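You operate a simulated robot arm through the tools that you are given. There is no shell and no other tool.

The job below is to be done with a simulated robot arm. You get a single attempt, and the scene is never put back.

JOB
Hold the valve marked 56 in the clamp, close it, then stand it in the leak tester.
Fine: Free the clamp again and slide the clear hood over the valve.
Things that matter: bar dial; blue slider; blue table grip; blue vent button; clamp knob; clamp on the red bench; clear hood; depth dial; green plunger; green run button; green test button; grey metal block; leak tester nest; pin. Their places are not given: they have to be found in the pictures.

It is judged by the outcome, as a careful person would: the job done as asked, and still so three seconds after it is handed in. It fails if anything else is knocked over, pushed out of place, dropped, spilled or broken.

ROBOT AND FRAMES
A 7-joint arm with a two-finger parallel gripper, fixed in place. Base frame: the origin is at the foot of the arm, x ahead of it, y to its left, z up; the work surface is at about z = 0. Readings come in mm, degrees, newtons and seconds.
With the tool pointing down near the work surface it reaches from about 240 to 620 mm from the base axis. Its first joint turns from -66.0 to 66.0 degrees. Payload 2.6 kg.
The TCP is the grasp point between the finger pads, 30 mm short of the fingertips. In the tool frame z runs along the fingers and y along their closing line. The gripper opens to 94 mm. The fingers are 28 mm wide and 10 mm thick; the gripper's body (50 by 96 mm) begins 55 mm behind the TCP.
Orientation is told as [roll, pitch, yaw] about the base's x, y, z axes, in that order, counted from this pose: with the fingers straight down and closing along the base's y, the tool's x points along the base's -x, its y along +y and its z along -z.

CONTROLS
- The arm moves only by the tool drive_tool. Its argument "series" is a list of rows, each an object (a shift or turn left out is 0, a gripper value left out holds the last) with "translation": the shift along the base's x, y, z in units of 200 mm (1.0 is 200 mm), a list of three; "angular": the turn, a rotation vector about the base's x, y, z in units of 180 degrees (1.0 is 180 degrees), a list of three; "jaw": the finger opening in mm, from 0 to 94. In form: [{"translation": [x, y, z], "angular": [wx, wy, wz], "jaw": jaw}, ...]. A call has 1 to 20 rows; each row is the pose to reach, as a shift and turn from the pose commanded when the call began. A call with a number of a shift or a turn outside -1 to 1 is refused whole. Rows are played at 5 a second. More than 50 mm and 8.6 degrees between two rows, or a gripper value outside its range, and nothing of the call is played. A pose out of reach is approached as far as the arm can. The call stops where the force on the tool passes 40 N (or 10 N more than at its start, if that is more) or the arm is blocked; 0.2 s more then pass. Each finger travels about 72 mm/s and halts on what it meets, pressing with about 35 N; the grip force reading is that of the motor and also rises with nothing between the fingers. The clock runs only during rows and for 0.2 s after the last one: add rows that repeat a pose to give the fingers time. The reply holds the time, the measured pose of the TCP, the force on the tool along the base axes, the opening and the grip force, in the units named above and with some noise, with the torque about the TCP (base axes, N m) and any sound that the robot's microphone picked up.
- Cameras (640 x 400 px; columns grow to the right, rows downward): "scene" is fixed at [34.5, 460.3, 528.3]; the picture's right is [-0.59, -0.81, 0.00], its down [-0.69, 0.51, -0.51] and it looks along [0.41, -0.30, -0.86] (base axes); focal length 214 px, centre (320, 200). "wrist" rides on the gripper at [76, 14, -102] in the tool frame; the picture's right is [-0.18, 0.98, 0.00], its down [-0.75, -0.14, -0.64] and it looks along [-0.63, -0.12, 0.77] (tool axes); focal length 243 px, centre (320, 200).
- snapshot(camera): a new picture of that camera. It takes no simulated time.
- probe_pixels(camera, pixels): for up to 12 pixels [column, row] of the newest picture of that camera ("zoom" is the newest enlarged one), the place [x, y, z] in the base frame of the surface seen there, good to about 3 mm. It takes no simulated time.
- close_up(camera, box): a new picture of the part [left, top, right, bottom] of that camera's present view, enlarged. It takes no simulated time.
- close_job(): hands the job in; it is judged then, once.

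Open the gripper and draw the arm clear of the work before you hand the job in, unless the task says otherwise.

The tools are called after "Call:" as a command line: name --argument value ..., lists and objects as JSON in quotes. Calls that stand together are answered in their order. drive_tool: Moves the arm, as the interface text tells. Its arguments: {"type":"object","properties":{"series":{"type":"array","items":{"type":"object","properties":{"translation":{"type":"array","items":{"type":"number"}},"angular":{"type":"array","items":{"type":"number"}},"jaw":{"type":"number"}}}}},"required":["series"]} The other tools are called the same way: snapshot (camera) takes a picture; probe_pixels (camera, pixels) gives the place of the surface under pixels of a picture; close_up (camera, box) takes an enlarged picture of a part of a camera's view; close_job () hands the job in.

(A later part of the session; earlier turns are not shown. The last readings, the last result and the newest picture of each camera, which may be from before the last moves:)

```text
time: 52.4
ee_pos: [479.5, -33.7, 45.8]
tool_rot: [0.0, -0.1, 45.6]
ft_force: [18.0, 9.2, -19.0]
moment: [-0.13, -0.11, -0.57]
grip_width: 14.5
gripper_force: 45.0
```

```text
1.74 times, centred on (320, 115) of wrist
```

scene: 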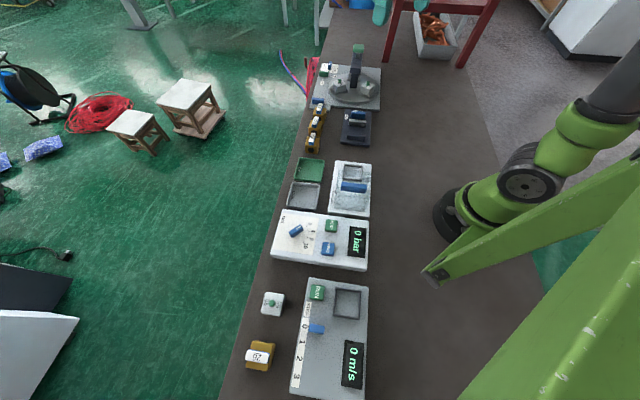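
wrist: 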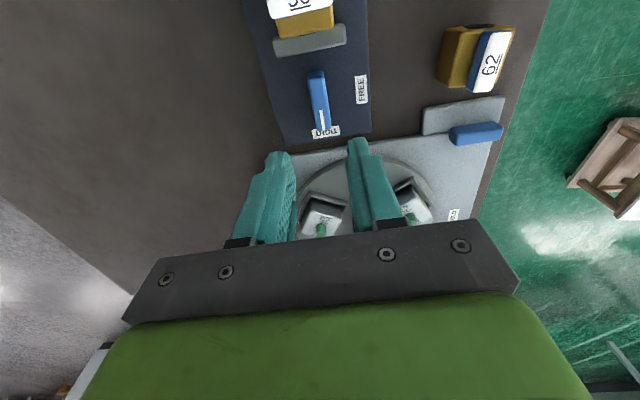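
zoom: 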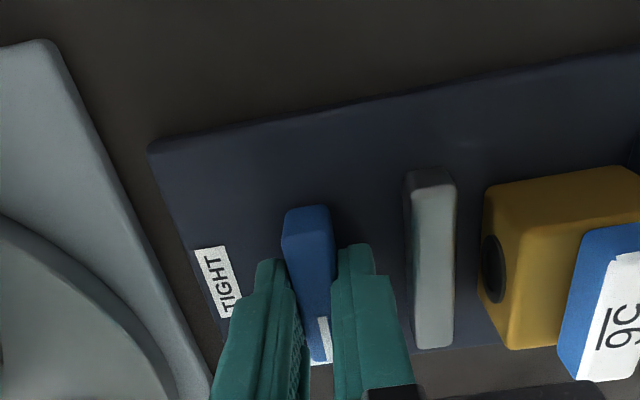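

The knob is back at FREE and the jaw is clear of the valve. I open to 28 mm and rise.

Call:
drive_tool --series '[{"jaw": 22}, {"jaw": 27}, {"jaw": 27}, {"translation": [0, 0, 0.1]}, {"translation": [0, 0, 0.25]}, {"translation": [0, 0, 0.45]}, {"translation": [0, 0, 0.55]}]'

Call:
snapshot --camera "wrist"

Call:
close_up --camera "wrist" --box '[240, 0, 480, 160]'

Call:
close_up --camera "scene" --box '[325, 85, 385, 140]'

```text
time: 54.0
ee_pos: [479.0, -33.7, 155.8]
tool_rot: [0.0, 0.0, 45.5]
ft_force: [-0.4, -0.4, 0.0]
moment: [0.0, 0.0, 0.03]
grip_width: 27.3
gripper_force: 0.1
```

```text
taken
```

wrist: 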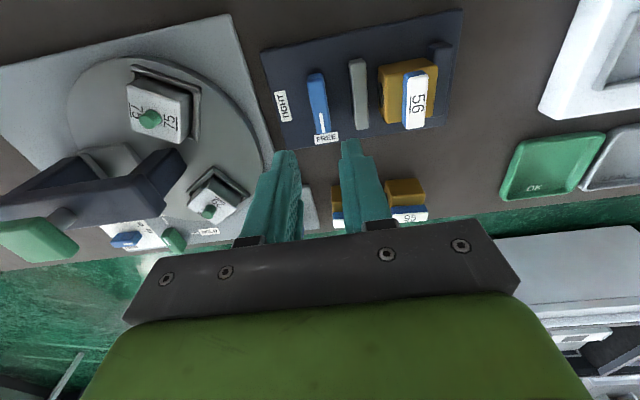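

```text
2.50 times, centred on (360, 80) of wrist
```

zoom: 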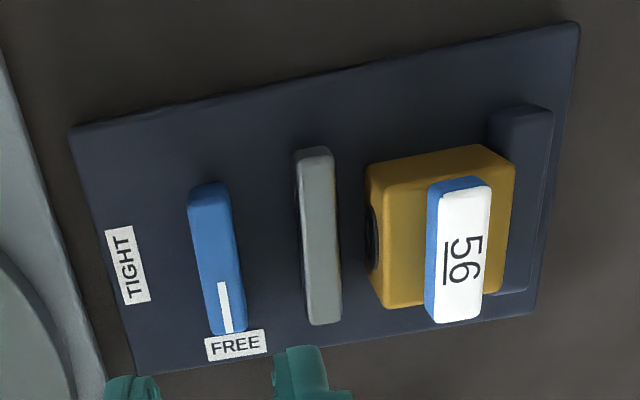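

```text
7.27 times, centred on (355, 112) of scene
```

zoom: 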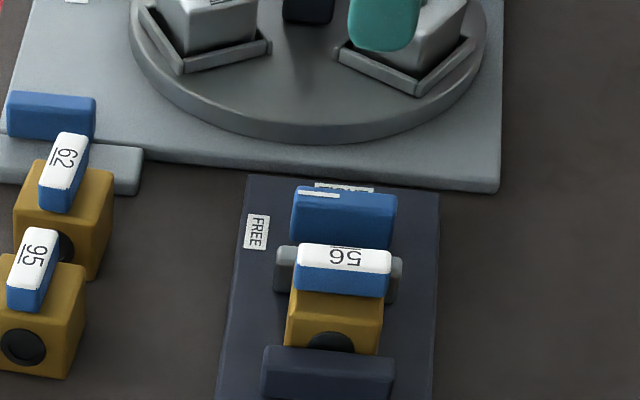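

The clamp is free with the valve standing loose and closed. Before picking it I inspect the nest from above: move to about (287,157,230) with yaw -44.5°.

Call:
drive_tool --series '[{"translation": [0, 0, 0.2], "jaw": 60}, {"translation": [0, 0, 0.37]}, {"translation": [-0.08, 0.08, 0.37], "angular": [0, 0, -0.0417]}, {"translation": [-0.16, 0.16, 0.37], "angular": [0, 0, -0.0833]}, {"translation": [-0.24, 0.24, 0.37], "angular": [0, 0, -0.125]}, {"translation": [-0.32, 0.32, 0.37], "angular": [0, 0, -0.1667]}, {"translation": [-0.4, 0.4, 0.37], "angular": [0, 0, -0.2083]}, {"translation": [-0.48, 0.48, 0.37], "angular": [0, 0, -0.25]}, {"translation": [-0.56, 0.56, 0.37], "angular": [0, 0, -0.2917]}, {"translation": [-0.64, 0.64, 0.37], "angular": [0, 0, -0.3333]}, {"translation": [-0.72, 0.72, 0.37], "angular": [0, 0, -0.375]}, {"translation": [-0.8, 0.8, 0.37], "angular": [0, 0, -0.4167]}, {"translation": [-0.88, 0.88, 0.37], "angular": [0, 0, -0.4583]}, {"translation": [-0.96, 0.953, 0.37], "angular": [0, 0, -0.5]}, {"translation": [-0.96, 0.953, 0.37], "angular": [0, 0, -0.5]}]'

Call:
snapshot --camera "wrist"

Call:
close_up --camera "wrist" --box '[240, 0, 400, 160]'

```text
time: 57.2
ee_pos: [286.9, 156.3, 231.0]
tool_rot: [-0.1, 0.0, -44.6]
ft_force: [-0.3, -0.9, -1.2]
moment: [0.0, 0.0, -0.01]
grip_width: 59.7
gripper_force: 0.0
```

```text
taken
```

wrist: 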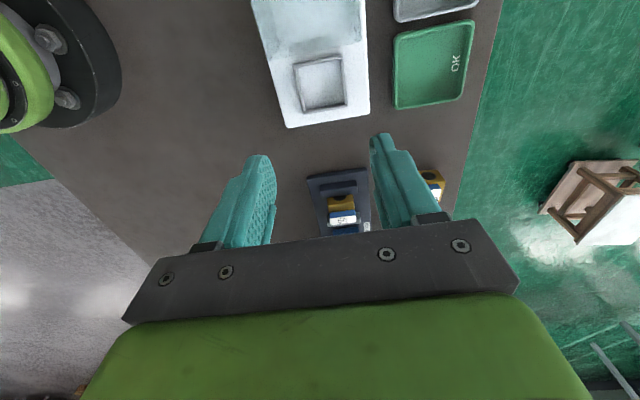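

```text
2.50 times, centred on (320, 80) of wrist
```

zoom: 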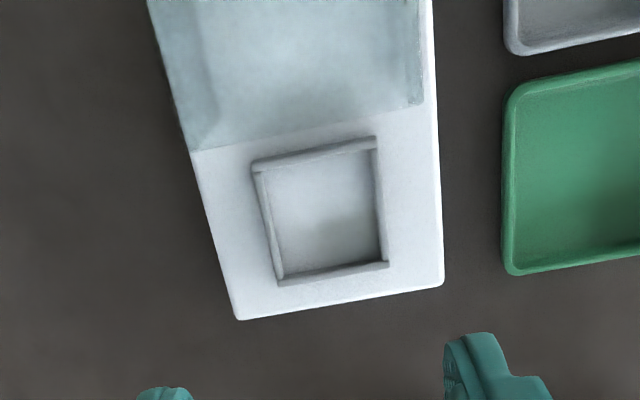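

Call:
close_up --camera "wrist" --box '[295, 45, 355, 120]'

Call:
probe_pixels --camera "zoom" --pixels '[[170, 100], [320, 60], [400, 110], [420, 220], [330, 330], [220, 345], [160, 220], [290, 200], [200, 120], [370, 90], [400, 300], [240, 320]]'

```text
5.33 times, centred on (325, 82) of wrist
```

zoom: 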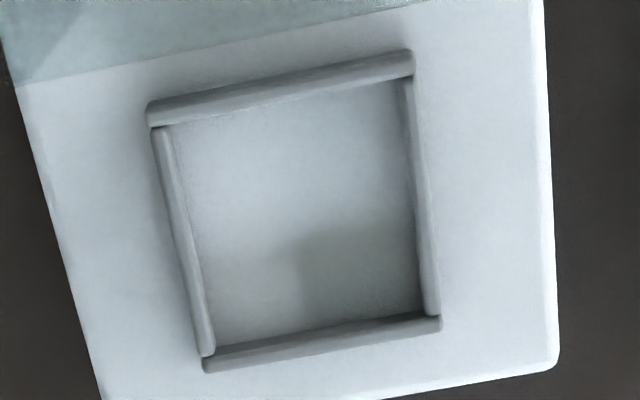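

```text
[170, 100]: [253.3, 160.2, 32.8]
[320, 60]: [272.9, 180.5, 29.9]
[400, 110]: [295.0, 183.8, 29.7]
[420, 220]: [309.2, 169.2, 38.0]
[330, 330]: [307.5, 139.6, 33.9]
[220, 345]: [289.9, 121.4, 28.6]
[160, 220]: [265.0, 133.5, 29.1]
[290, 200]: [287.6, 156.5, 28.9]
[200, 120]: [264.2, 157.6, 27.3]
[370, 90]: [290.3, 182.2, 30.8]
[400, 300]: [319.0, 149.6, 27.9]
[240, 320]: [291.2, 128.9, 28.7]
```

Call:
probe_pixels --camera "zoom" --pixels '[[160, 112], [280, 90], [405, 66], [414, 150], [424, 220], [431, 290], [215, 362], [320, 344], [432, 324], [168, 180], [188, 270], [204, 340]]'

Call:
probe_pixels --camera "zoom" --pixels '[[180, 130], [400, 88], [422, 308], [220, 340], [290, 112], [290, 325], [200, 230], [410, 200], [30, 90], [545, 30], [555, 360], [100, 395]]'

```text
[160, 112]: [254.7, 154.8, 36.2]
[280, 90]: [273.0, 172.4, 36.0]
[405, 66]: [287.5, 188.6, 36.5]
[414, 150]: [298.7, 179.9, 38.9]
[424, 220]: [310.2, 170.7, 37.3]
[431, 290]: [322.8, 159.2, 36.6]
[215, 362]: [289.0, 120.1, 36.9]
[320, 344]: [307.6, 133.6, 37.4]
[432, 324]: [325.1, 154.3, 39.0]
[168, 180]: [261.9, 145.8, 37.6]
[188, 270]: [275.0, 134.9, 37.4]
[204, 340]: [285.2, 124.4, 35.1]
```

```text
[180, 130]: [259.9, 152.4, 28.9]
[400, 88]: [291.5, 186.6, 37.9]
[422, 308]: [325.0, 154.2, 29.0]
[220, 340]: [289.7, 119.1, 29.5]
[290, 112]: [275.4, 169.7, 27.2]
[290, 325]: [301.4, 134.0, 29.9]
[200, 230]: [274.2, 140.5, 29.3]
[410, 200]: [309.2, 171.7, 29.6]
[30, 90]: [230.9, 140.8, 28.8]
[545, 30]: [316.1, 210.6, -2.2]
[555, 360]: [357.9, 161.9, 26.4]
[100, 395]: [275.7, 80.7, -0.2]
```

Nest centre by wrist view ≈(290,154.6) (scene view gave (287.5,156.5)); inner size ≈45 mm versus the ~41 mm valve. I now return above the valve in the clamp to pick it.

Call:
drive_tool --series '[{"translation": [0.1, -0.1, 0], "jaw": 64}, {"translation": [0.23, -0.22, 0]}, {"translation": [0.36, -0.35, -0.05]}, {"translation": [0.49, -0.48, -0.15]}, {"translation": [0.61, -0.6, -0.28]}, {"translation": [0.688, -0.673, -0.4]}, {"translation": [0.688, -0.673, -0.52]}, {"translation": [0.688, -0.673, -0.52]}]'

Call:
snapshot --camera "wrist"

Call:
close_up --camera "wrist" --box '[270, 70, 370, 180]'

```text
time: 59.0
ee_pos: [426.1, 21.8, 126.4]
tool_rot: [-0.1, 0.0, -44.6]
ft_force: [0.5, 0.2, 0.1]
moment: [0.0, -0.03, -0.03]
grip_width: 64.0
gripper_force: 0.1
```

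```text
taken
```

wrist: 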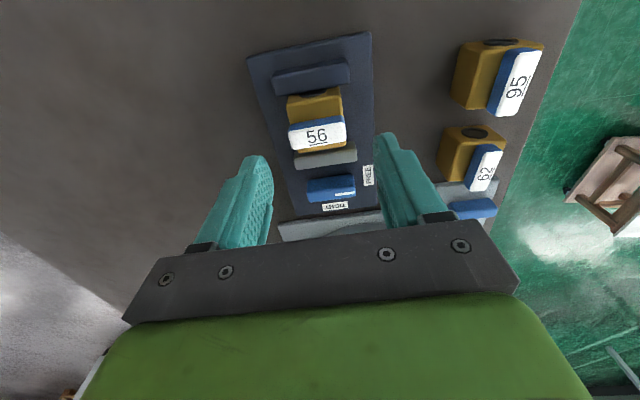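

```text
3.64 times, centred on (320, 125) of wrist
```

zoom: 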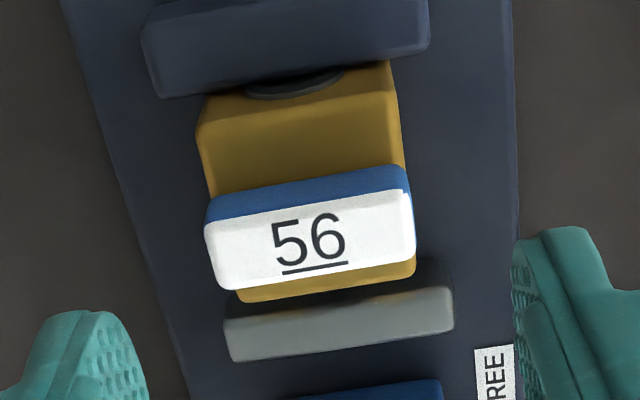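

Call:
probe_pixels --camera "zoom" --pixels '[[212, 230], [408, 200], [225, 285], [410, 250], [205, 130], [395, 95], [245, 298], [410, 270], [310, 240], [300, 150], [235, 355], [445, 325]]'

```text
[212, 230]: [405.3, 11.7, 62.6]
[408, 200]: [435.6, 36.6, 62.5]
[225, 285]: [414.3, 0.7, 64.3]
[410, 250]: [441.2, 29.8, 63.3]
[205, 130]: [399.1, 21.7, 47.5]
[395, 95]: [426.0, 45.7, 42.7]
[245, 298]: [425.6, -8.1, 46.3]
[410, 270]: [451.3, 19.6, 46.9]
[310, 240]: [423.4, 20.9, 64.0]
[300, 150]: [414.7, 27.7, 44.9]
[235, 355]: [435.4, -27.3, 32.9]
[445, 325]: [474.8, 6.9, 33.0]
```

The valve is centred between the fingers within 2 mm. I lower to z≈54.5 (tips ~14 mm above the valve base) and grip the body.

Call:
drive_tool --series '[{"translation": [0, -0.004, -0.12]}, {"translation": [0, -0.004, -0.24]}, {"translation": [0, -0.004, -0.31]}, {"translation": [0, -0.004, -0.36]}]'

Call:
drive_tool --series '[{"jaw": 50}, {"jaw": 40}, {"jaw": 30}, {"jaw": 30}]'

Call:
close_up --camera "wrist" --box '[230, 80, 410, 240]'

Call:
close_up --camera "scene" --box '[325, 85, 385, 140]'

```text
time: 60.0
ee_pos: [426.3, 22.8, 53.8]
tool_rot: [0.0, 0.0, -44.5]
ft_force: [0.2, -0.1, 0.3]
moment: [-0.01, -0.01, -0.01]
grip_width: 64.1
gripper_force: 0.0
```

```text
time: 61.0
ee_pos: [425.6, 21.6, 55.2]
tool_rot: [-0.1, 0.0, -44.5]
ft_force: [-0.2, 0.0, 0.1]
moment: [-0.03, 0.02, 0.04]
grip_width: 41.7
gripper_force: 35.0
```

```text
2.50 times, centred on (320, 160) of wrist
```

zoom: 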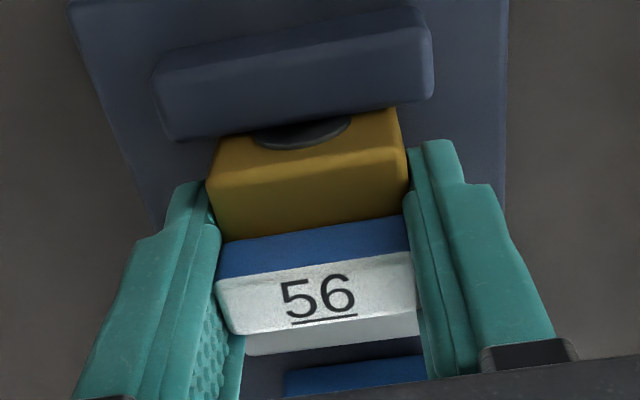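

```text
7.27 times, centred on (355, 112) of scene
```

zoom: 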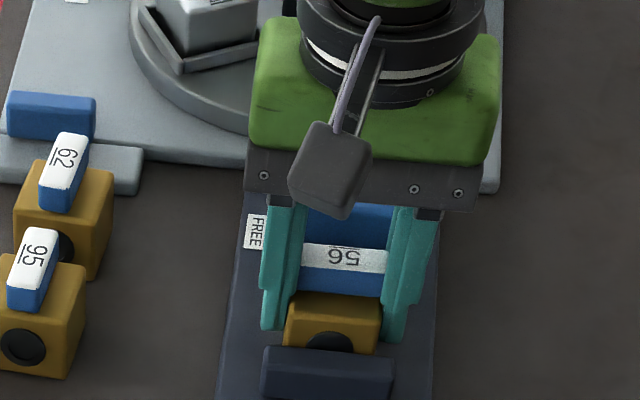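

Now gripped at 41.7 mm. I lift it out of the clamp straight up to z≈150.

Call:
drive_tool --series '[{"translation": [0, 0, 0.03]}, {"translation": [0, 0, 0.1]}, {"translation": [0, 0, 0.25]}, {"translation": [0, 0, 0.45]}, {"translation": [0, 0, 0.5]}]'

Call:
snapshot --camera "wrist"

Call:
close_up --camera "scene" --box '[310, 70, 400, 150]'

```text
time: 62.2
ee_pos: [425.9, 21.1, 155.4]
tool_rot: [-0.1, 0.0, -44.6]
ft_force: [0.7, -0.1, -4.5]
moment: [0.0, -0.02, 0.01]
grip_width: 42.0
gripper_force: 35.3
```

```text
taken
```

wrist: 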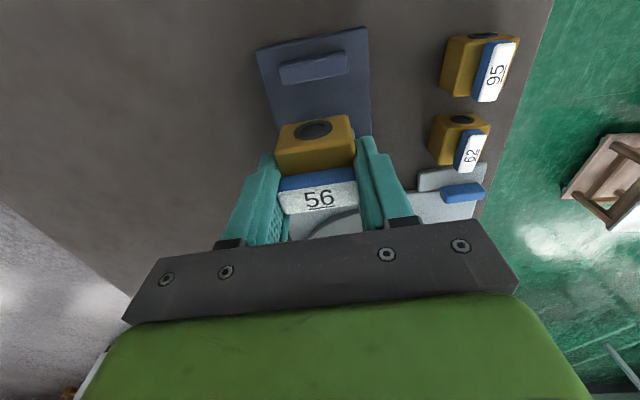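

```text
5.00 times, centred on (355, 110) of scene
```

zoom: 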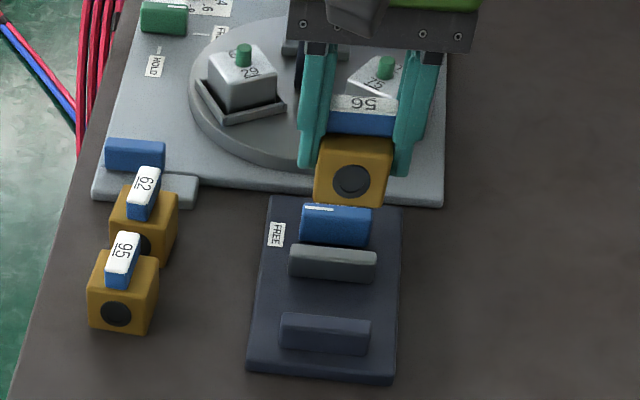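

Valve 56 is held and the clamp is free. I carry it to above the nest at about (289,155.5) at z≈155.

Call:
drive_tool --series '[{"translation": [-0.12, 0.12, 0]}, {"translation": [-0.25, 0.245, 0]}, {"translation": [-0.38, 0.37, 0]}, {"translation": [-0.51, 0.5, 0]}, {"translation": [-0.62, 0.61, 0]}, {"translation": [-0.6845, 0.671, 0]}, {"translation": [-0.6845, 0.671, 0]}]'

Call:
snapshot --camera "wrist"

Call:
close_up --camera "scene" --box '[315, 130, 395, 220]'

```text
time: 63.8
ee_pos: [288.8, 155.4, 154.8]
tool_rot: [0.0, 0.0, -44.6]
ft_force: [0.2, 0.1, -4.1]
moment: [-0.01, -0.01, -0.01]
grip_width: 41.7
gripper_force: 35.1
```

```text
taken
```

wrist: 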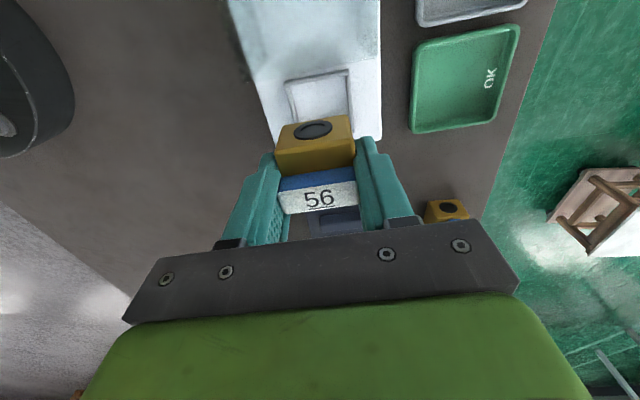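

```text
4.44 times, centred on (355, 175) of scene
```

zoom: 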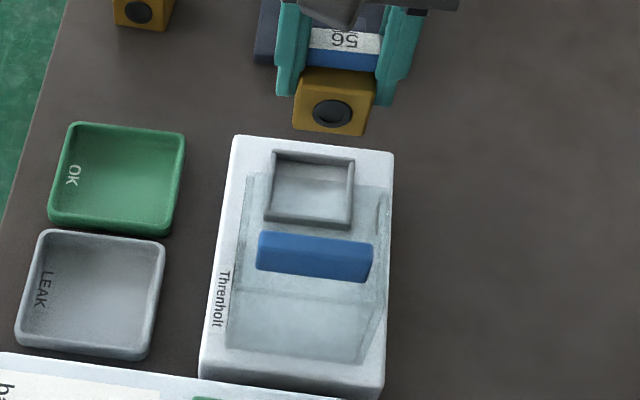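

Valve is above the tester. I lower to z≈100 (valve bottom ≈55) for a closer comparison with the nest.

Call:
drive_tool --series '[{"translation": [0, 0, -0.1]}, {"translation": [0, 0, -0.2]}, {"translation": [0, 0, -0.275]}, {"translation": [0, 0, -0.275]}]'

Call:
snapshot --camera "wrist"

Call:
close_up --camera "wrist" --box '[250, 30, 390, 190]'

Call:
close_up --camera "scene" --box '[325, 135, 385, 195]'

```text
time: 64.8
ee_pos: [288.1, 154.3, 100.1]
tool_rot: [-0.1, 0.0, -44.5]
ft_force: [0.4, -0.5, -3.9]
moment: [-0.02, -0.01, 0.01]
grip_width: 41.6
gripper_force: 35.3
```

```text
taken
```

wrist: 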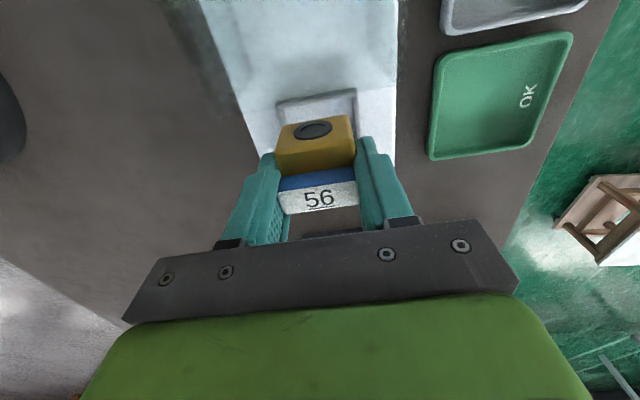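

```text
2.50 times, centred on (320, 110) of wrist
```

zoom: 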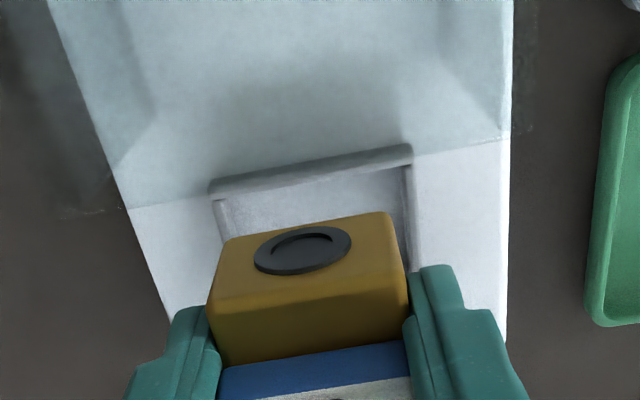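

```text
6.67 times, centred on (355, 165) of scene
```

zoom: 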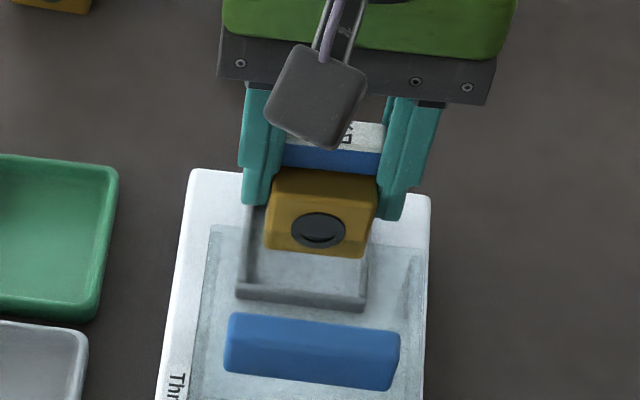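

Call:
probe_pixels --camera "zoom" --pixels '[[270, 243], [358, 253], [275, 205], [372, 212], [282, 175], [375, 185], [250, 230], [243, 285], [300, 300], [360, 303], [364, 275], [315, 248]]'

Call:
close_up --camera "wrist" --box '[250, 30, 390, 190]'

Call:
probe_pixels --camera "zoom" --pixels '[[215, 188], [310, 168], [408, 150], [222, 225], [409, 210], [213, 300], [402, 275], [230, 245], [388, 215], [225, 360], [405, 335], [300, 220]]'

```text
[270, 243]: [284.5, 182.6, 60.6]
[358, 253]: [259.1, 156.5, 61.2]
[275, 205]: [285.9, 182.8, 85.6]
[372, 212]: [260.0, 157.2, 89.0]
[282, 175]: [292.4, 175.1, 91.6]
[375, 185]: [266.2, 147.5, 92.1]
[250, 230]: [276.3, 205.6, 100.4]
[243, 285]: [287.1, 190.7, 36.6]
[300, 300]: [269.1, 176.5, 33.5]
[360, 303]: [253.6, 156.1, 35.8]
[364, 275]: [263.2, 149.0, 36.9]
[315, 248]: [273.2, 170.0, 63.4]
```

```text
2.50 times, centred on (320, 110) of wrist
```

zoom: 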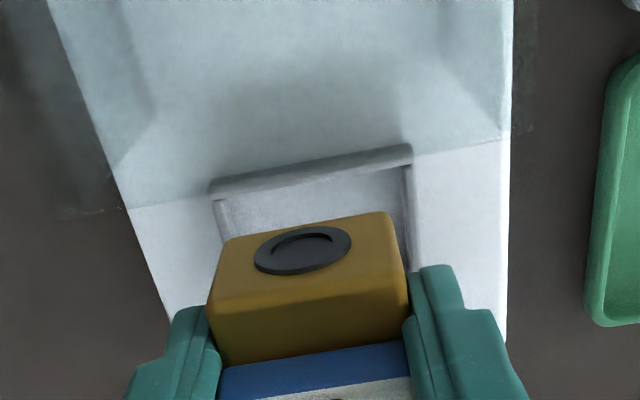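

```text
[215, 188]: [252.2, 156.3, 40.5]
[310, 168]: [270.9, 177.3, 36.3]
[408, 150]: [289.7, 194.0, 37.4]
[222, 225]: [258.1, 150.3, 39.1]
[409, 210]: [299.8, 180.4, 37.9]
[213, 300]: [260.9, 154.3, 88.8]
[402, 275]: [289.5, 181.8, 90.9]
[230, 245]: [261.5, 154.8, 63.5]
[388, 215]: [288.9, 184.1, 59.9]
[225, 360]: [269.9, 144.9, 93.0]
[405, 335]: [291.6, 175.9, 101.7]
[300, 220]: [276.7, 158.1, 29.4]
```

I need a more precise relative offset; I'll probe many points on the valve's near face and nest walls with both cameras.

Call:
close_up --camera "scene" --box '[335, 155, 375, 190]'

Call:
probe_pixels --camera "zoom" --pixels '[[170, 230], [240, 240], [310, 250], [180, 180], [310, 190], [150, 280], [160, 200], [370, 280], [200, 335], [260, 342], [320, 348], [140, 330]]'

```text
11.43 times, centred on (355, 172) of scene
```

zoom: 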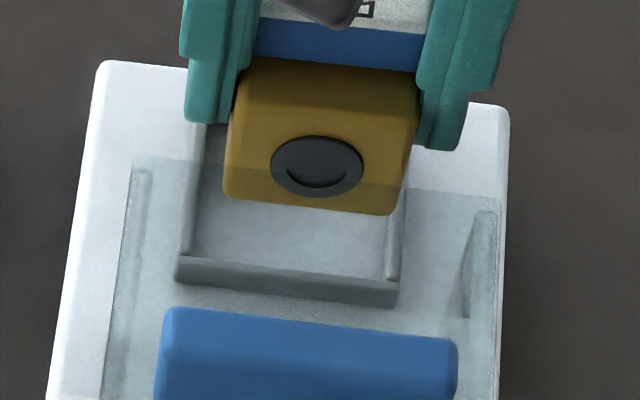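

```text
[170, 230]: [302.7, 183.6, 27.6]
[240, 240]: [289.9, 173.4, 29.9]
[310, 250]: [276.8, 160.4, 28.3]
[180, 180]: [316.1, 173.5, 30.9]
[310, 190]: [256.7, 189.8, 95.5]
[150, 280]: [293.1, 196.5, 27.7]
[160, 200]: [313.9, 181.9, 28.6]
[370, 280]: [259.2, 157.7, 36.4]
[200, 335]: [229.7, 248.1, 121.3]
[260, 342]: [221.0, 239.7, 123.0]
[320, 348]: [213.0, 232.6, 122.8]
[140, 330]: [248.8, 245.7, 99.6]
```

Call:
close_up --camera "scene" --box '[338, 160, 368, 186]'

```text
15.38 times, centred on (353, 173) of scene
```

zoom: 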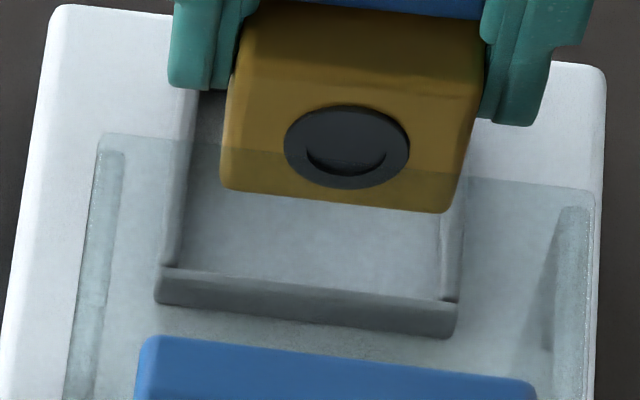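

By careful back-projection the nest is ~47.5 mm inside and the valve is offset by about +1 mm along u and -1.2 mm along v. I correct by 1.4 mm in y and lower to just above the walls.

Call:
drive_tool --series '[{"translation": [0, 0.007, -0.02]}, {"translation": [0, 0.007, -0.05]}, {"translation": [0, 0.007, -0.075]}, {"translation": [0, 0.007, -0.075]}]'

Call:
close_up --camera "scene" --box '[338, 160, 368, 186]'

Call:
close_up --camera "wrist" --box '[270, 50, 370, 150]'

```text
time: 65.8
ee_pos: [288.8, 156.3, 84.8]
tool_rot: [0.0, 0.1, -44.5]
ft_force: [0.1, -0.5, -3.6]
moment: [0.03, 0.04, 0.0]
grip_width: 41.5
gripper_force: 35.1
```

```text
15.38 times, centred on (353, 173) of scene
```

zoom: 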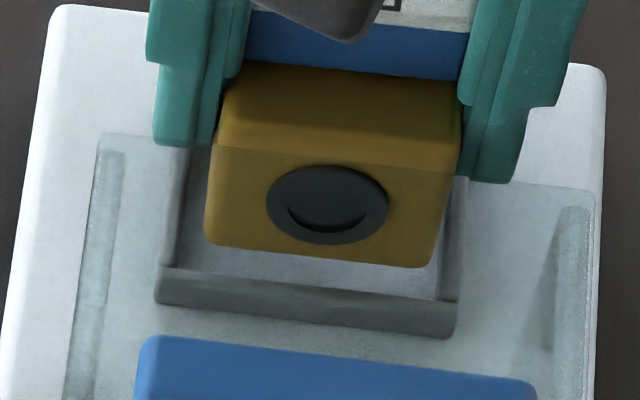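

```text
4.00 times, centred on (320, 100) of wrist
```

zoom: 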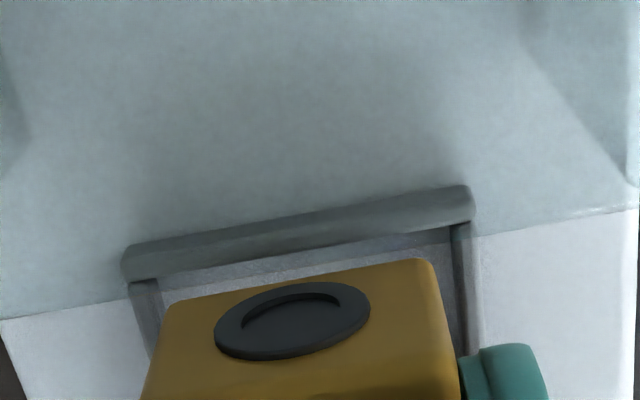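

The gaps look about 3–5 mm on each visible side. I nudge 0.8 mm in +v and lower 10 mm into the nest, watching force.

Call:
drive_tool --series '[{"translation": [0.0028, 0.0028, -0.01]}, {"translation": [0.0028, 0.0028, -0.025]}, {"translation": [0.0028, 0.0028, -0.04]}, {"translation": [0.0028, 0.0028, -0.05]}]'

Call:
close_up --camera "scene" --box '[338, 160, 368, 186]'

Call:
close_up --camera "wrist" --box '[270, 50, 370, 150]'

```text
time: 66.8
ee_pos: [288.7, 157.6, 74.7]
tool_rot: [0.1, -0.1, -44.4]
ft_force: [-0.8, 0.1, -4.4]
moment: [0.02, -0.01, -0.04]
grip_width: 42.0
gripper_force: 34.9
```

```text
15.38 times, centred on (353, 173) of scene
```

zoom: 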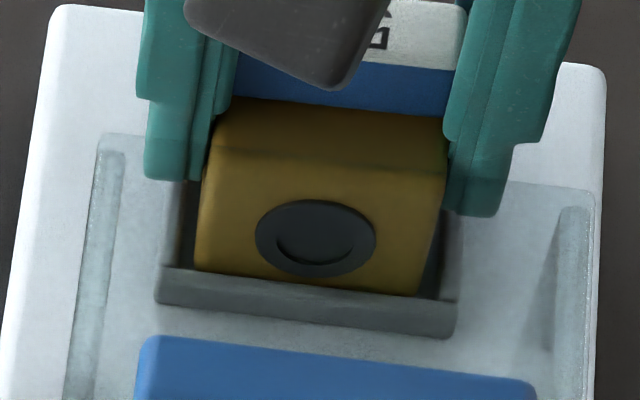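

```text
4.00 times, centred on (320, 100) of wrist
```

zoom: 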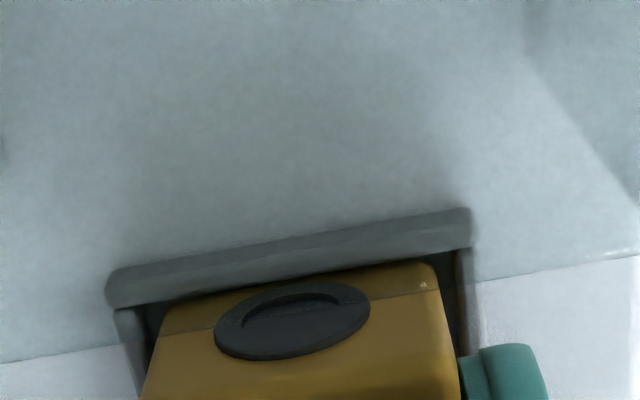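

The valve is within the nest walls with no contact. I lower in ~1 mm steps to the floor.

Call:
drive_tool --series '[{"translation": [0, 0, -0.005]}, {"translation": [0, 0, -0.005]}]'

Call:
drive_tool --series '[{"translation": [0, 0, -0.004]}, {"translation": [0, 0, -0.004]}]'

```text
time: 67.4
ee_pos: [288.7, 156.9, 73.8]
tool_rot: [0.0, 0.1, -44.5]
ft_force: [-0.7, 0.5, -5.2]
moment: [0.04, -0.01, 0.01]
grip_width: 42.0
gripper_force: 35.1
```

```text
time: 68.0
ee_pos: [288.4, 156.1, 73.4]
tool_rot: [0.0, 0.0, -44.6]
ft_force: [-0.2, -0.6, -3.1]
moment: [0.02, -0.02, 0.03]
grip_width: 42.0
gripper_force: 35.0
```

Call:
drive_tool --series '[{"translation": [0, 0, -0.004]}, {"translation": [0, 0, -0.004]}]'

```text
time: 68.6
ee_pos: [288.4, 157.3, 72.7]
tool_rot: [0.0, 0.0, -44.4]
ft_force: [-3.1, -3.4, 13.3]
moment: [-0.17, 0.32, 0.02]
grip_width: 42.0
gripper_force: 34.6
```

The valve has touched the nest floor (z≈72.5, 13 N). I relieve slightly and open the jaw.

Call:
drive_tool --series '[{"translation": [0, 0, 0.002]}, {"translation": [0, 0, 0.002], "jaw": 46}, {"translation": [0, 0, 0.002], "jaw": 54}, {"translation": [0, 0, 0.002], "jaw": 60}, {"translation": [0, 0, 0.002], "jaw": 60}]'

Call:
close_up --camera "scene" --box '[325, 150, 385, 205]'

Call:
snapshot --camera "wrist"

```text
time: 69.8
ee_pos: [288.1, 157.5, 73.2]
tool_rot: [0.0, 0.0, -44.4]
ft_force: [0.0, 0.3, 0.1]
moment: [0.0, -0.02, -0.01]
grip_width: 60.2
gripper_force: 0.1
```

```text
7.27 times, centred on (355, 178) of scene
```

zoom: 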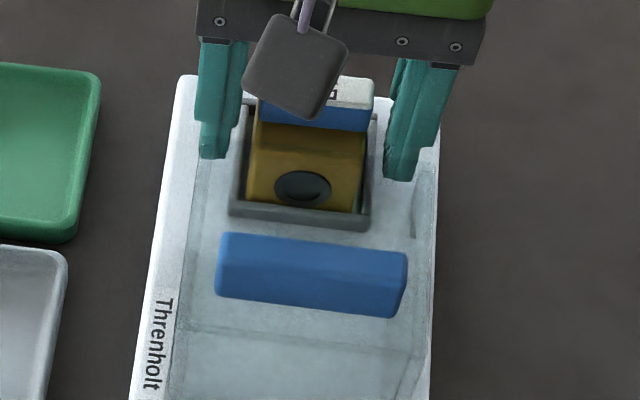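

```text
taken
```

wrist: 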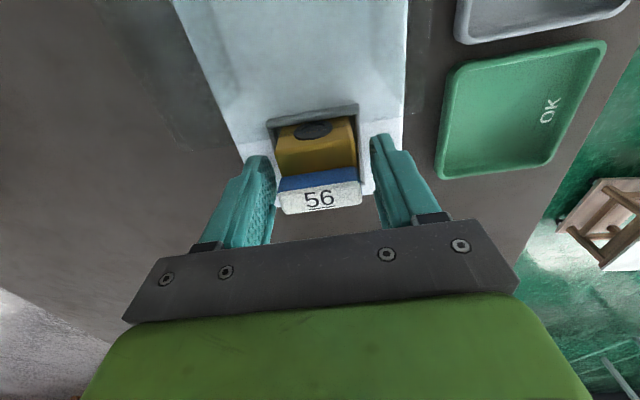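

The valve stands in the nest. I rise straight up and move above the blue hood handle (≈(216,233)) with yaw +45.5°.

Call:
drive_tool --series '[{"translation": [0, 0, 0.1]}, {"translation": [0, 0, 0.3]}, {"translation": [0, 0, 0.5]}, {"translation": [0, 0, 0.7]}]'

Call:
drive_tool --series '[{"translation": [-0.03, 0.031, 0], "angular": [0, 0, 0.0417]}, {"translation": [-0.06, 0.062, 0], "angular": [0, 0, 0.0833]}, {"translation": [-0.09, 0.093, 0], "angular": [0, 0, 0.125]}, {"translation": [-0.12, 0.124, 0], "angular": [0, 0, 0.1667]}, {"translation": [-0.15, 0.155, 0], "angular": [0, 0, 0.2083]}, {"translation": [-0.18, 0.186, 0], "angular": [0, 0, 0.25]}, {"translation": [-0.21, 0.217, 0], "angular": [0, 0, 0.2917]}, {"translation": [-0.24, 0.248, 0], "angular": [0, 0, 0.3333]}, {"translation": [-0.27, 0.28, 0], "angular": [0, 0, 0.375]}, {"translation": [-0.3, 0.31, 0], "angular": [0, 0, 0.4167]}, {"translation": [-0.33, 0.345, 0], "angular": [0, 0, 0.4583]}, {"translation": [-0.36, 0.378, 0], "angular": [0, 0, 0.5]}, {"translation": [-0.36, 0.378, 0], "angular": [0, 0, 0.5]}]'

Call:
snapshot --camera "wrist"

Call:
close_up --camera "scene" --box '[315, 145, 395, 225]'

```text
time: 70.8
ee_pos: [290.4, 156.8, 213.2]
tool_rot: [0.0, 0.0, -44.5]
ft_force: [0.2, 0.4, 0.7]
moment: [-0.01, 0.0, 0.02]
grip_width: 60.1
gripper_force: 0.0
```

```text
time: 73.6
ee_pos: [216.2, 233.4, 214.0]
tool_rot: [0.1, -0.1, 45.7]
ft_force: [0.5, -0.8, -0.6]
moment: [-0.02, 0.0, 0.04]
grip_width: 60.4
gripper_force: 0.1
```

```text
taken
```

wrist: 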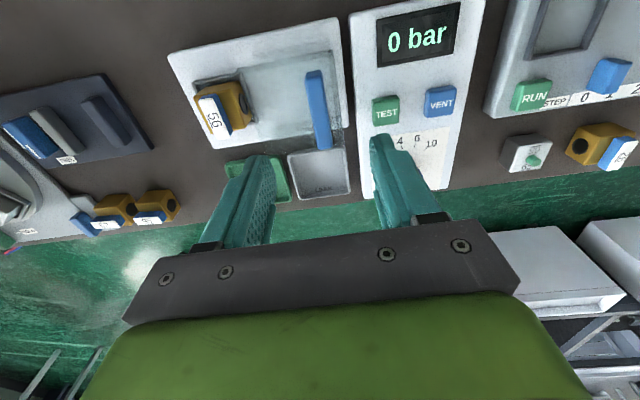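

```text
5.00 times, centred on (355, 185) of scene
```

zoom: 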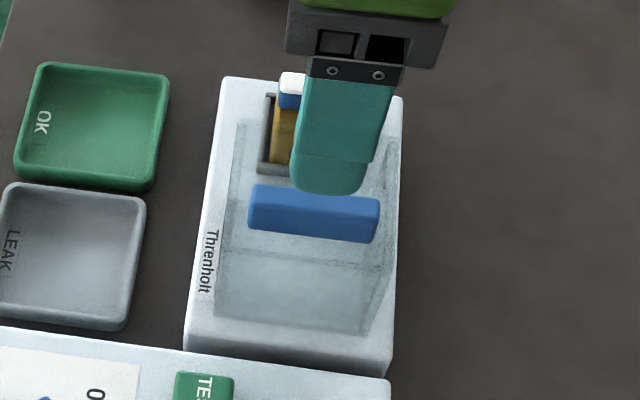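

Call:
close_up --camera "wrist" --box '[180, 20, 360, 170]'

Call:
probe_pixels --camera "zoom" --pixels '[[475, 150], [490, 250], [515, 340], [450, 200], [505, 200], [240, 200], [570, 110], [590, 380], [250, 110], [400, 130], [300, 330], [540, 300]]'

```text
2.67 times, centred on (270, 95) of wrist
```

zoom: 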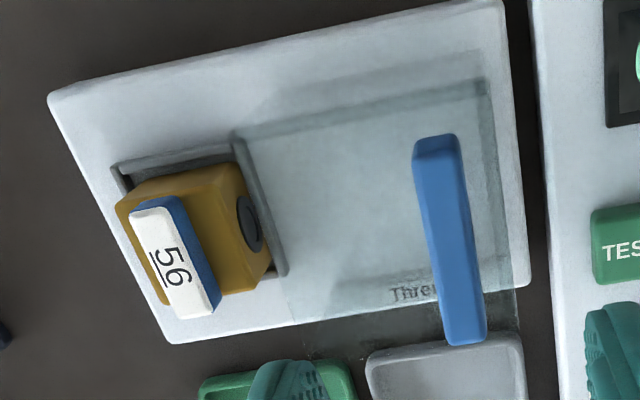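

```text
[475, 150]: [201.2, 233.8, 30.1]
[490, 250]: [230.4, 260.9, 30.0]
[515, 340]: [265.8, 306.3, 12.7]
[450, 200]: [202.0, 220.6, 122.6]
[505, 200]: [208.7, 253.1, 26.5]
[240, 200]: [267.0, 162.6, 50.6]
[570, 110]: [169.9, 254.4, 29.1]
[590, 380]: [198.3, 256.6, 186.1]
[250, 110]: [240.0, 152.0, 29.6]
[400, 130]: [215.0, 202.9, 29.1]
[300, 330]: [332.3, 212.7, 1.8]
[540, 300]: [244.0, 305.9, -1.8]
```

Call:
probe_pixels --camera "zoom" --pixels '[[440, 165], [468, 330], [452, 240], [428, 220], [470, 220], [436, 280], [476, 280], [420, 180], [460, 170], [455, 300], [445, 200], [435, 145]]'

```text
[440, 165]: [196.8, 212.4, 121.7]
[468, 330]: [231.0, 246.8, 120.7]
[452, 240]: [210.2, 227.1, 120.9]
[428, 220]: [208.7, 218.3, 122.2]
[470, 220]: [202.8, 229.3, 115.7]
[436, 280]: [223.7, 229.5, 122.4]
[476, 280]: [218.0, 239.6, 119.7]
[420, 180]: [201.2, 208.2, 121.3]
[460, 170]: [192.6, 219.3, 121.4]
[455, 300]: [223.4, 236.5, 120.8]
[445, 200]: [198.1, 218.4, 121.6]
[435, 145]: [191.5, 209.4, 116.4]
```

Handle centre ≈(213,230), top z≈121, ~14 mm thick. I lower over it with a 40 mm opening to z≈135 (tips ≈105, above the hood top at 98).

Call:
drive_tool --series '[{"translation": [-0.014, -0.016, -0.1], "jaw": 40}, {"translation": [-0.014, -0.016, -0.2]}, {"translation": [-0.014, -0.016, -0.27]}]'

Call:
snapshot --camera "wrist"

Call:
close_up --camera "wrist" --box '[220, 60, 420, 220]'

Call:
close_up --camera "scene" --box '[315, 145, 395, 225]'

```text
time: 74.4
ee_pos: [214.3, 229.4, 157.3]
tool_rot: [0.0, 0.0, 45.6]
ft_force: [0.6, -0.3, -0.2]
moment: [-0.02, 0.01, -0.02]
grip_width: 39.9
gripper_force: 0.1
```

```text
taken
```

wrist: 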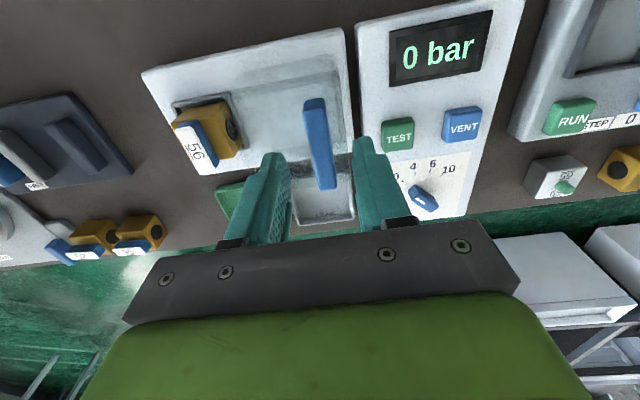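

```text
2.50 times, centred on (320, 140) of wrist
```

zoom: 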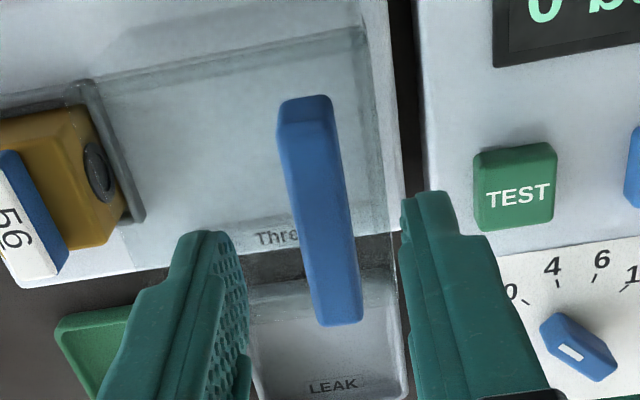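

```text
5.00 times, centred on (355, 185) of scene
```

zoom: 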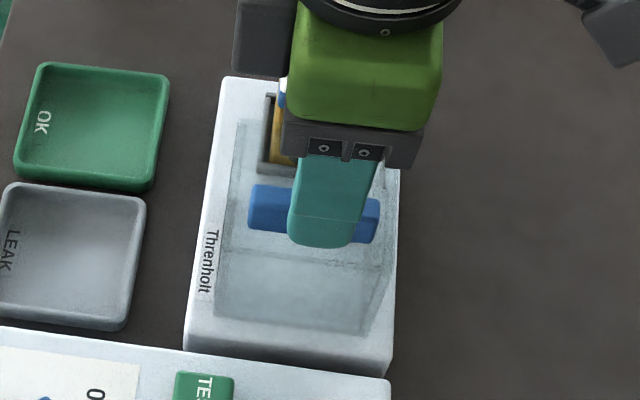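

The handle is between the fingers. I lower another 22 mm and close on it.

Call:
drive_tool --series '[{"translation": [0, 0, -0.05]}, {"translation": [0, 0, -0.09]}, {"translation": [0, 0, -0.11]}]'

Call:
drive_tool --series '[{"jaw": 28}, {"jaw": 18}, {"jaw": 10}, {"jaw": 8}]'

Call:
close_up --camera "wrist" --box '[220, 60, 420, 220]'

```text
time: 75.2
ee_pos: [212.4, 230.5, 136.2]
tool_rot: [0.0, 0.0, 45.6]
ft_force: [-0.2, 0.4, 0.0]
moment: [0.05, 0.01, -0.01]
grip_width: 40.0
gripper_force: 0.0
```

```text
time: 76.2
ee_pos: [214.8, 229.6, 136.7]
tool_rot: [0.0, 0.1, 45.3]
ft_force: [0.7, 0.8, -4.5]
moment: [0.09, -0.05, -0.66]
grip_width: 13.5
gripper_force: 44.9
```

```text
2.50 times, centred on (320, 140) of wrist
```

zoom: 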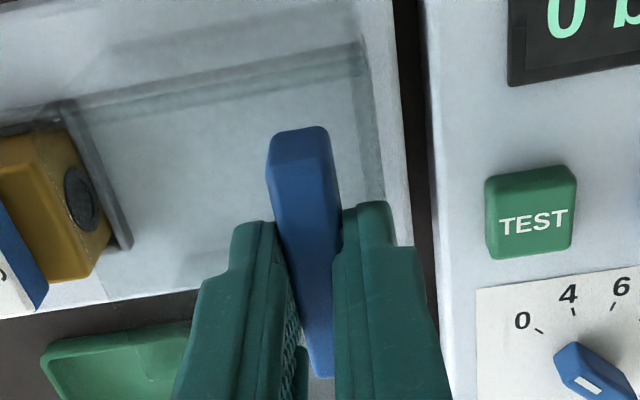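

Handle gripped (13.5 mm). I slide the hood along its axis toward the nest by 20 mm and check force.

Call:
drive_tool --series '[{"translation": [0.0177, -0.0177, 0], "angular": [0, 0, -0.002]}, {"translation": [0.0354, -0.0354, 0], "angular": [0, 0, -0.002]}, {"translation": [0.053, -0.053, 0], "angular": [0, 0, -0.002]}, {"translation": [0.0707, -0.0707, 0], "angular": [0, 0, -0.002]}]'

Call:
close_up --camera "wrist" --box '[160, 40, 420, 220]'

Call:
close_up --camera "scene" --box '[315, 145, 395, 225]'

```text
time: 77.2
ee_pos: [228.3, 216.0, 137.0]
tool_rot: [0.0, 0.1, 45.2]
ft_force: [1.0, 3.3, -4.6]
moment: [0.16, -0.15, -0.12]
grip_width: 13.5
gripper_force: 45.0
```

```text
2.22 times, centred on (290, 130) of wrist
```

zoom: 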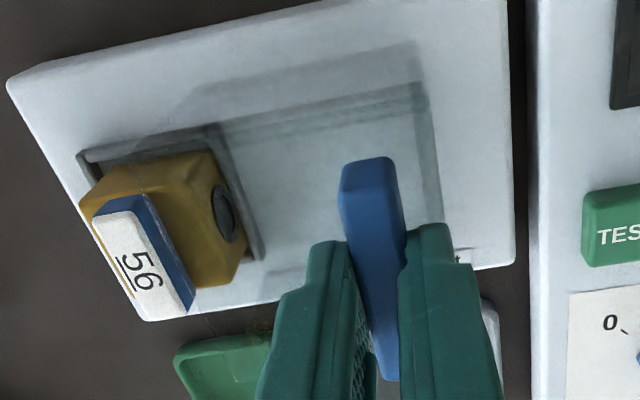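

```text
5.00 times, centred on (355, 185) of scene
```

zoom: 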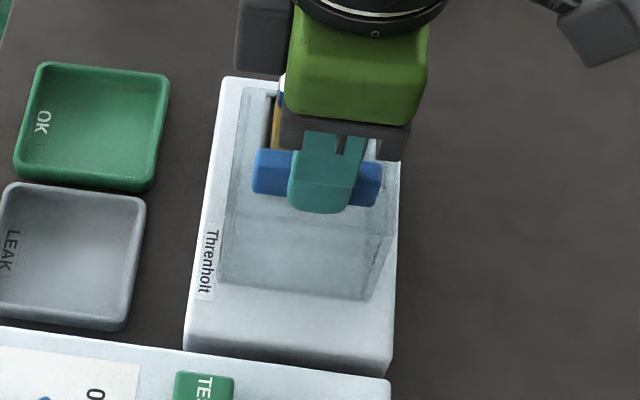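

The hood slides freely with the handle. I go on 25 mm further.

Call:
drive_tool --series '[{"translation": [0.0177, -0.0177, 0]}, {"translation": [0.0354, -0.0354, 0]}, {"translation": [0.053, -0.053, 0]}, {"translation": [0.0707, -0.0707, 0]}, {"translation": [0.0884, -0.0884, 0]}]'

Call:
close_up --camera "wrist" --box '[160, 40, 420, 220]'

Call:
close_up --camera "scene" --box '[315, 145, 395, 225]'

```text
time: 78.4
ee_pos: [245.9, 198.7, 137.6]
tool_rot: [-0.1, 0.0, 45.2]
ft_force: [10.4, 11.2, -27.1]
moment: [0.16, -0.08, -0.25]
grip_width: 13.6
gripper_force: 45.4
```

```text
2.22 times, centred on (290, 130) of wrist
```

zoom: 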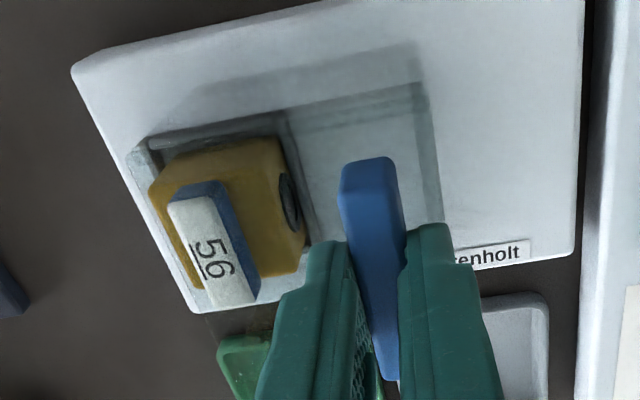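

```text
5.00 times, centred on (355, 185) of scene
```

zoom: 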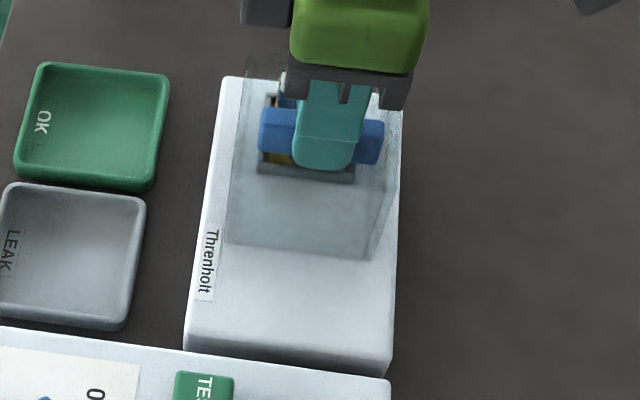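

The side and downward loads are growing from a small track mismatch, so I loosen the grip to 19 mm and push with the rear finger instead.

Call:
drive_tool --series '[{"jaw": 19}, {"jaw": 19}]'

Call:
drive_tool --series '[{"translation": [0.0177, -0.0177, -0.003]}, {"translation": [0.0354, -0.0354, -0.003]}, {"translation": [0.053, -0.053, -0.003]}, {"translation": [0.0707, -0.0707, -0.003]}]'

Call:
close_up --camera "wrist" --box '[160, 40, 420, 220]'

Call:
close_up --camera "scene" --box '[315, 145, 395, 225]'

```text
time: 79.0
ee_pos: [246.7, 197.3, 137.3]
tool_rot: [0.1, 0.0, 45.1]
ft_force: [0.0, 0.7, -0.6]
moment: [-0.01, 0.0, -0.02]
grip_width: 19.1
gripper_force: 0.2
```

```text
time: 80.0
ee_pos: [260.0, 184.4, 136.3]
tool_rot: [0.1, 0.1, 45.1]
ft_force: [0.0, 0.4, -0.6]
moment: [0.02, 0.03, -0.03]
grip_width: 19.4
gripper_force: 0.6
```

```text
2.22 times, centred on (290, 130) of wrist
```

zoom: 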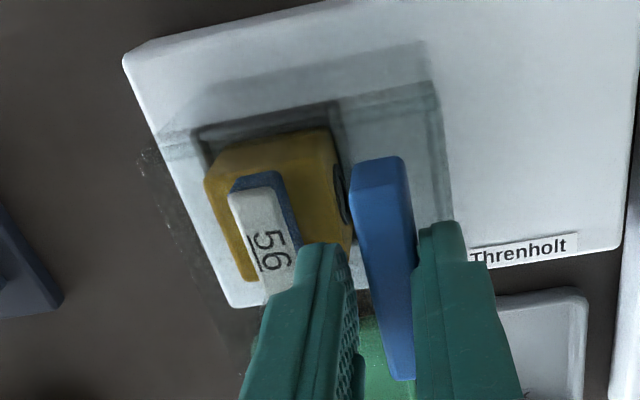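

```text
5.00 times, centred on (355, 185) of scene
```

zoom: 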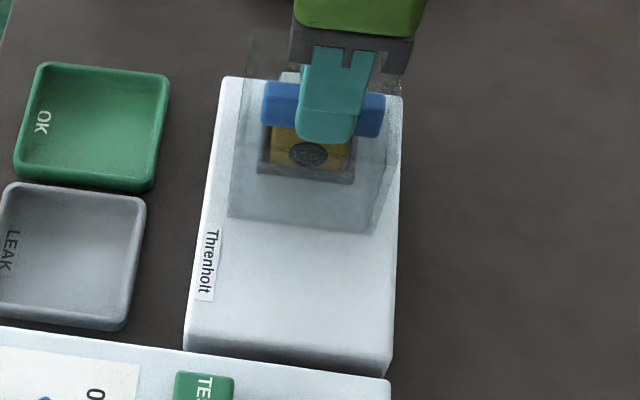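

Pushing works with almost no force. I push a further 15 mm.

Call:
drive_tool --series '[{"translation": [0.0177, -0.0177, 0]}, {"translation": [0.0354, -0.0354, 0]}, {"translation": [0.053, -0.053, 0]}]'

Call:
close_up --camera "wrist" --box '[160, 40, 420, 220]'

Call:
close_up --camera "scene" --box '[315, 145, 395, 225]'

```text
time: 80.8
ee_pos: [270.0, 173.3, 135.9]
tool_rot: [0.1, 0.0, 45.1]
ft_force: [-0.1, 0.3, 0.9]
moment: [0.03, 0.05, -0.02]
grip_width: 19.3
gripper_force: 0.7
```

```text
2.22 times, centred on (290, 130) of wrist
```

zoom: 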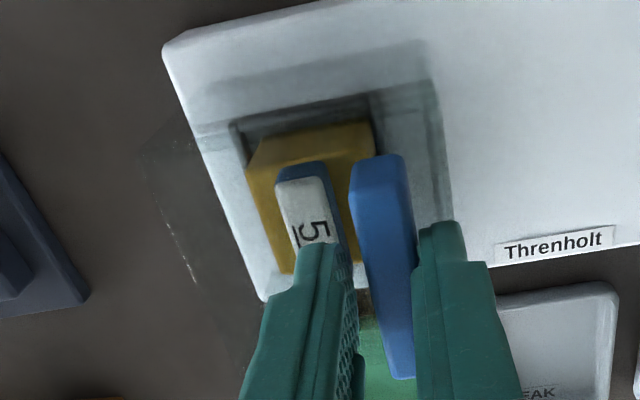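

```text
5.00 times, centred on (355, 185) of scene
```

zoom: 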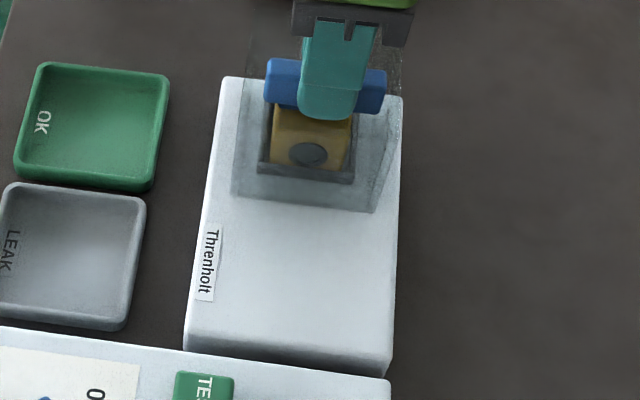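

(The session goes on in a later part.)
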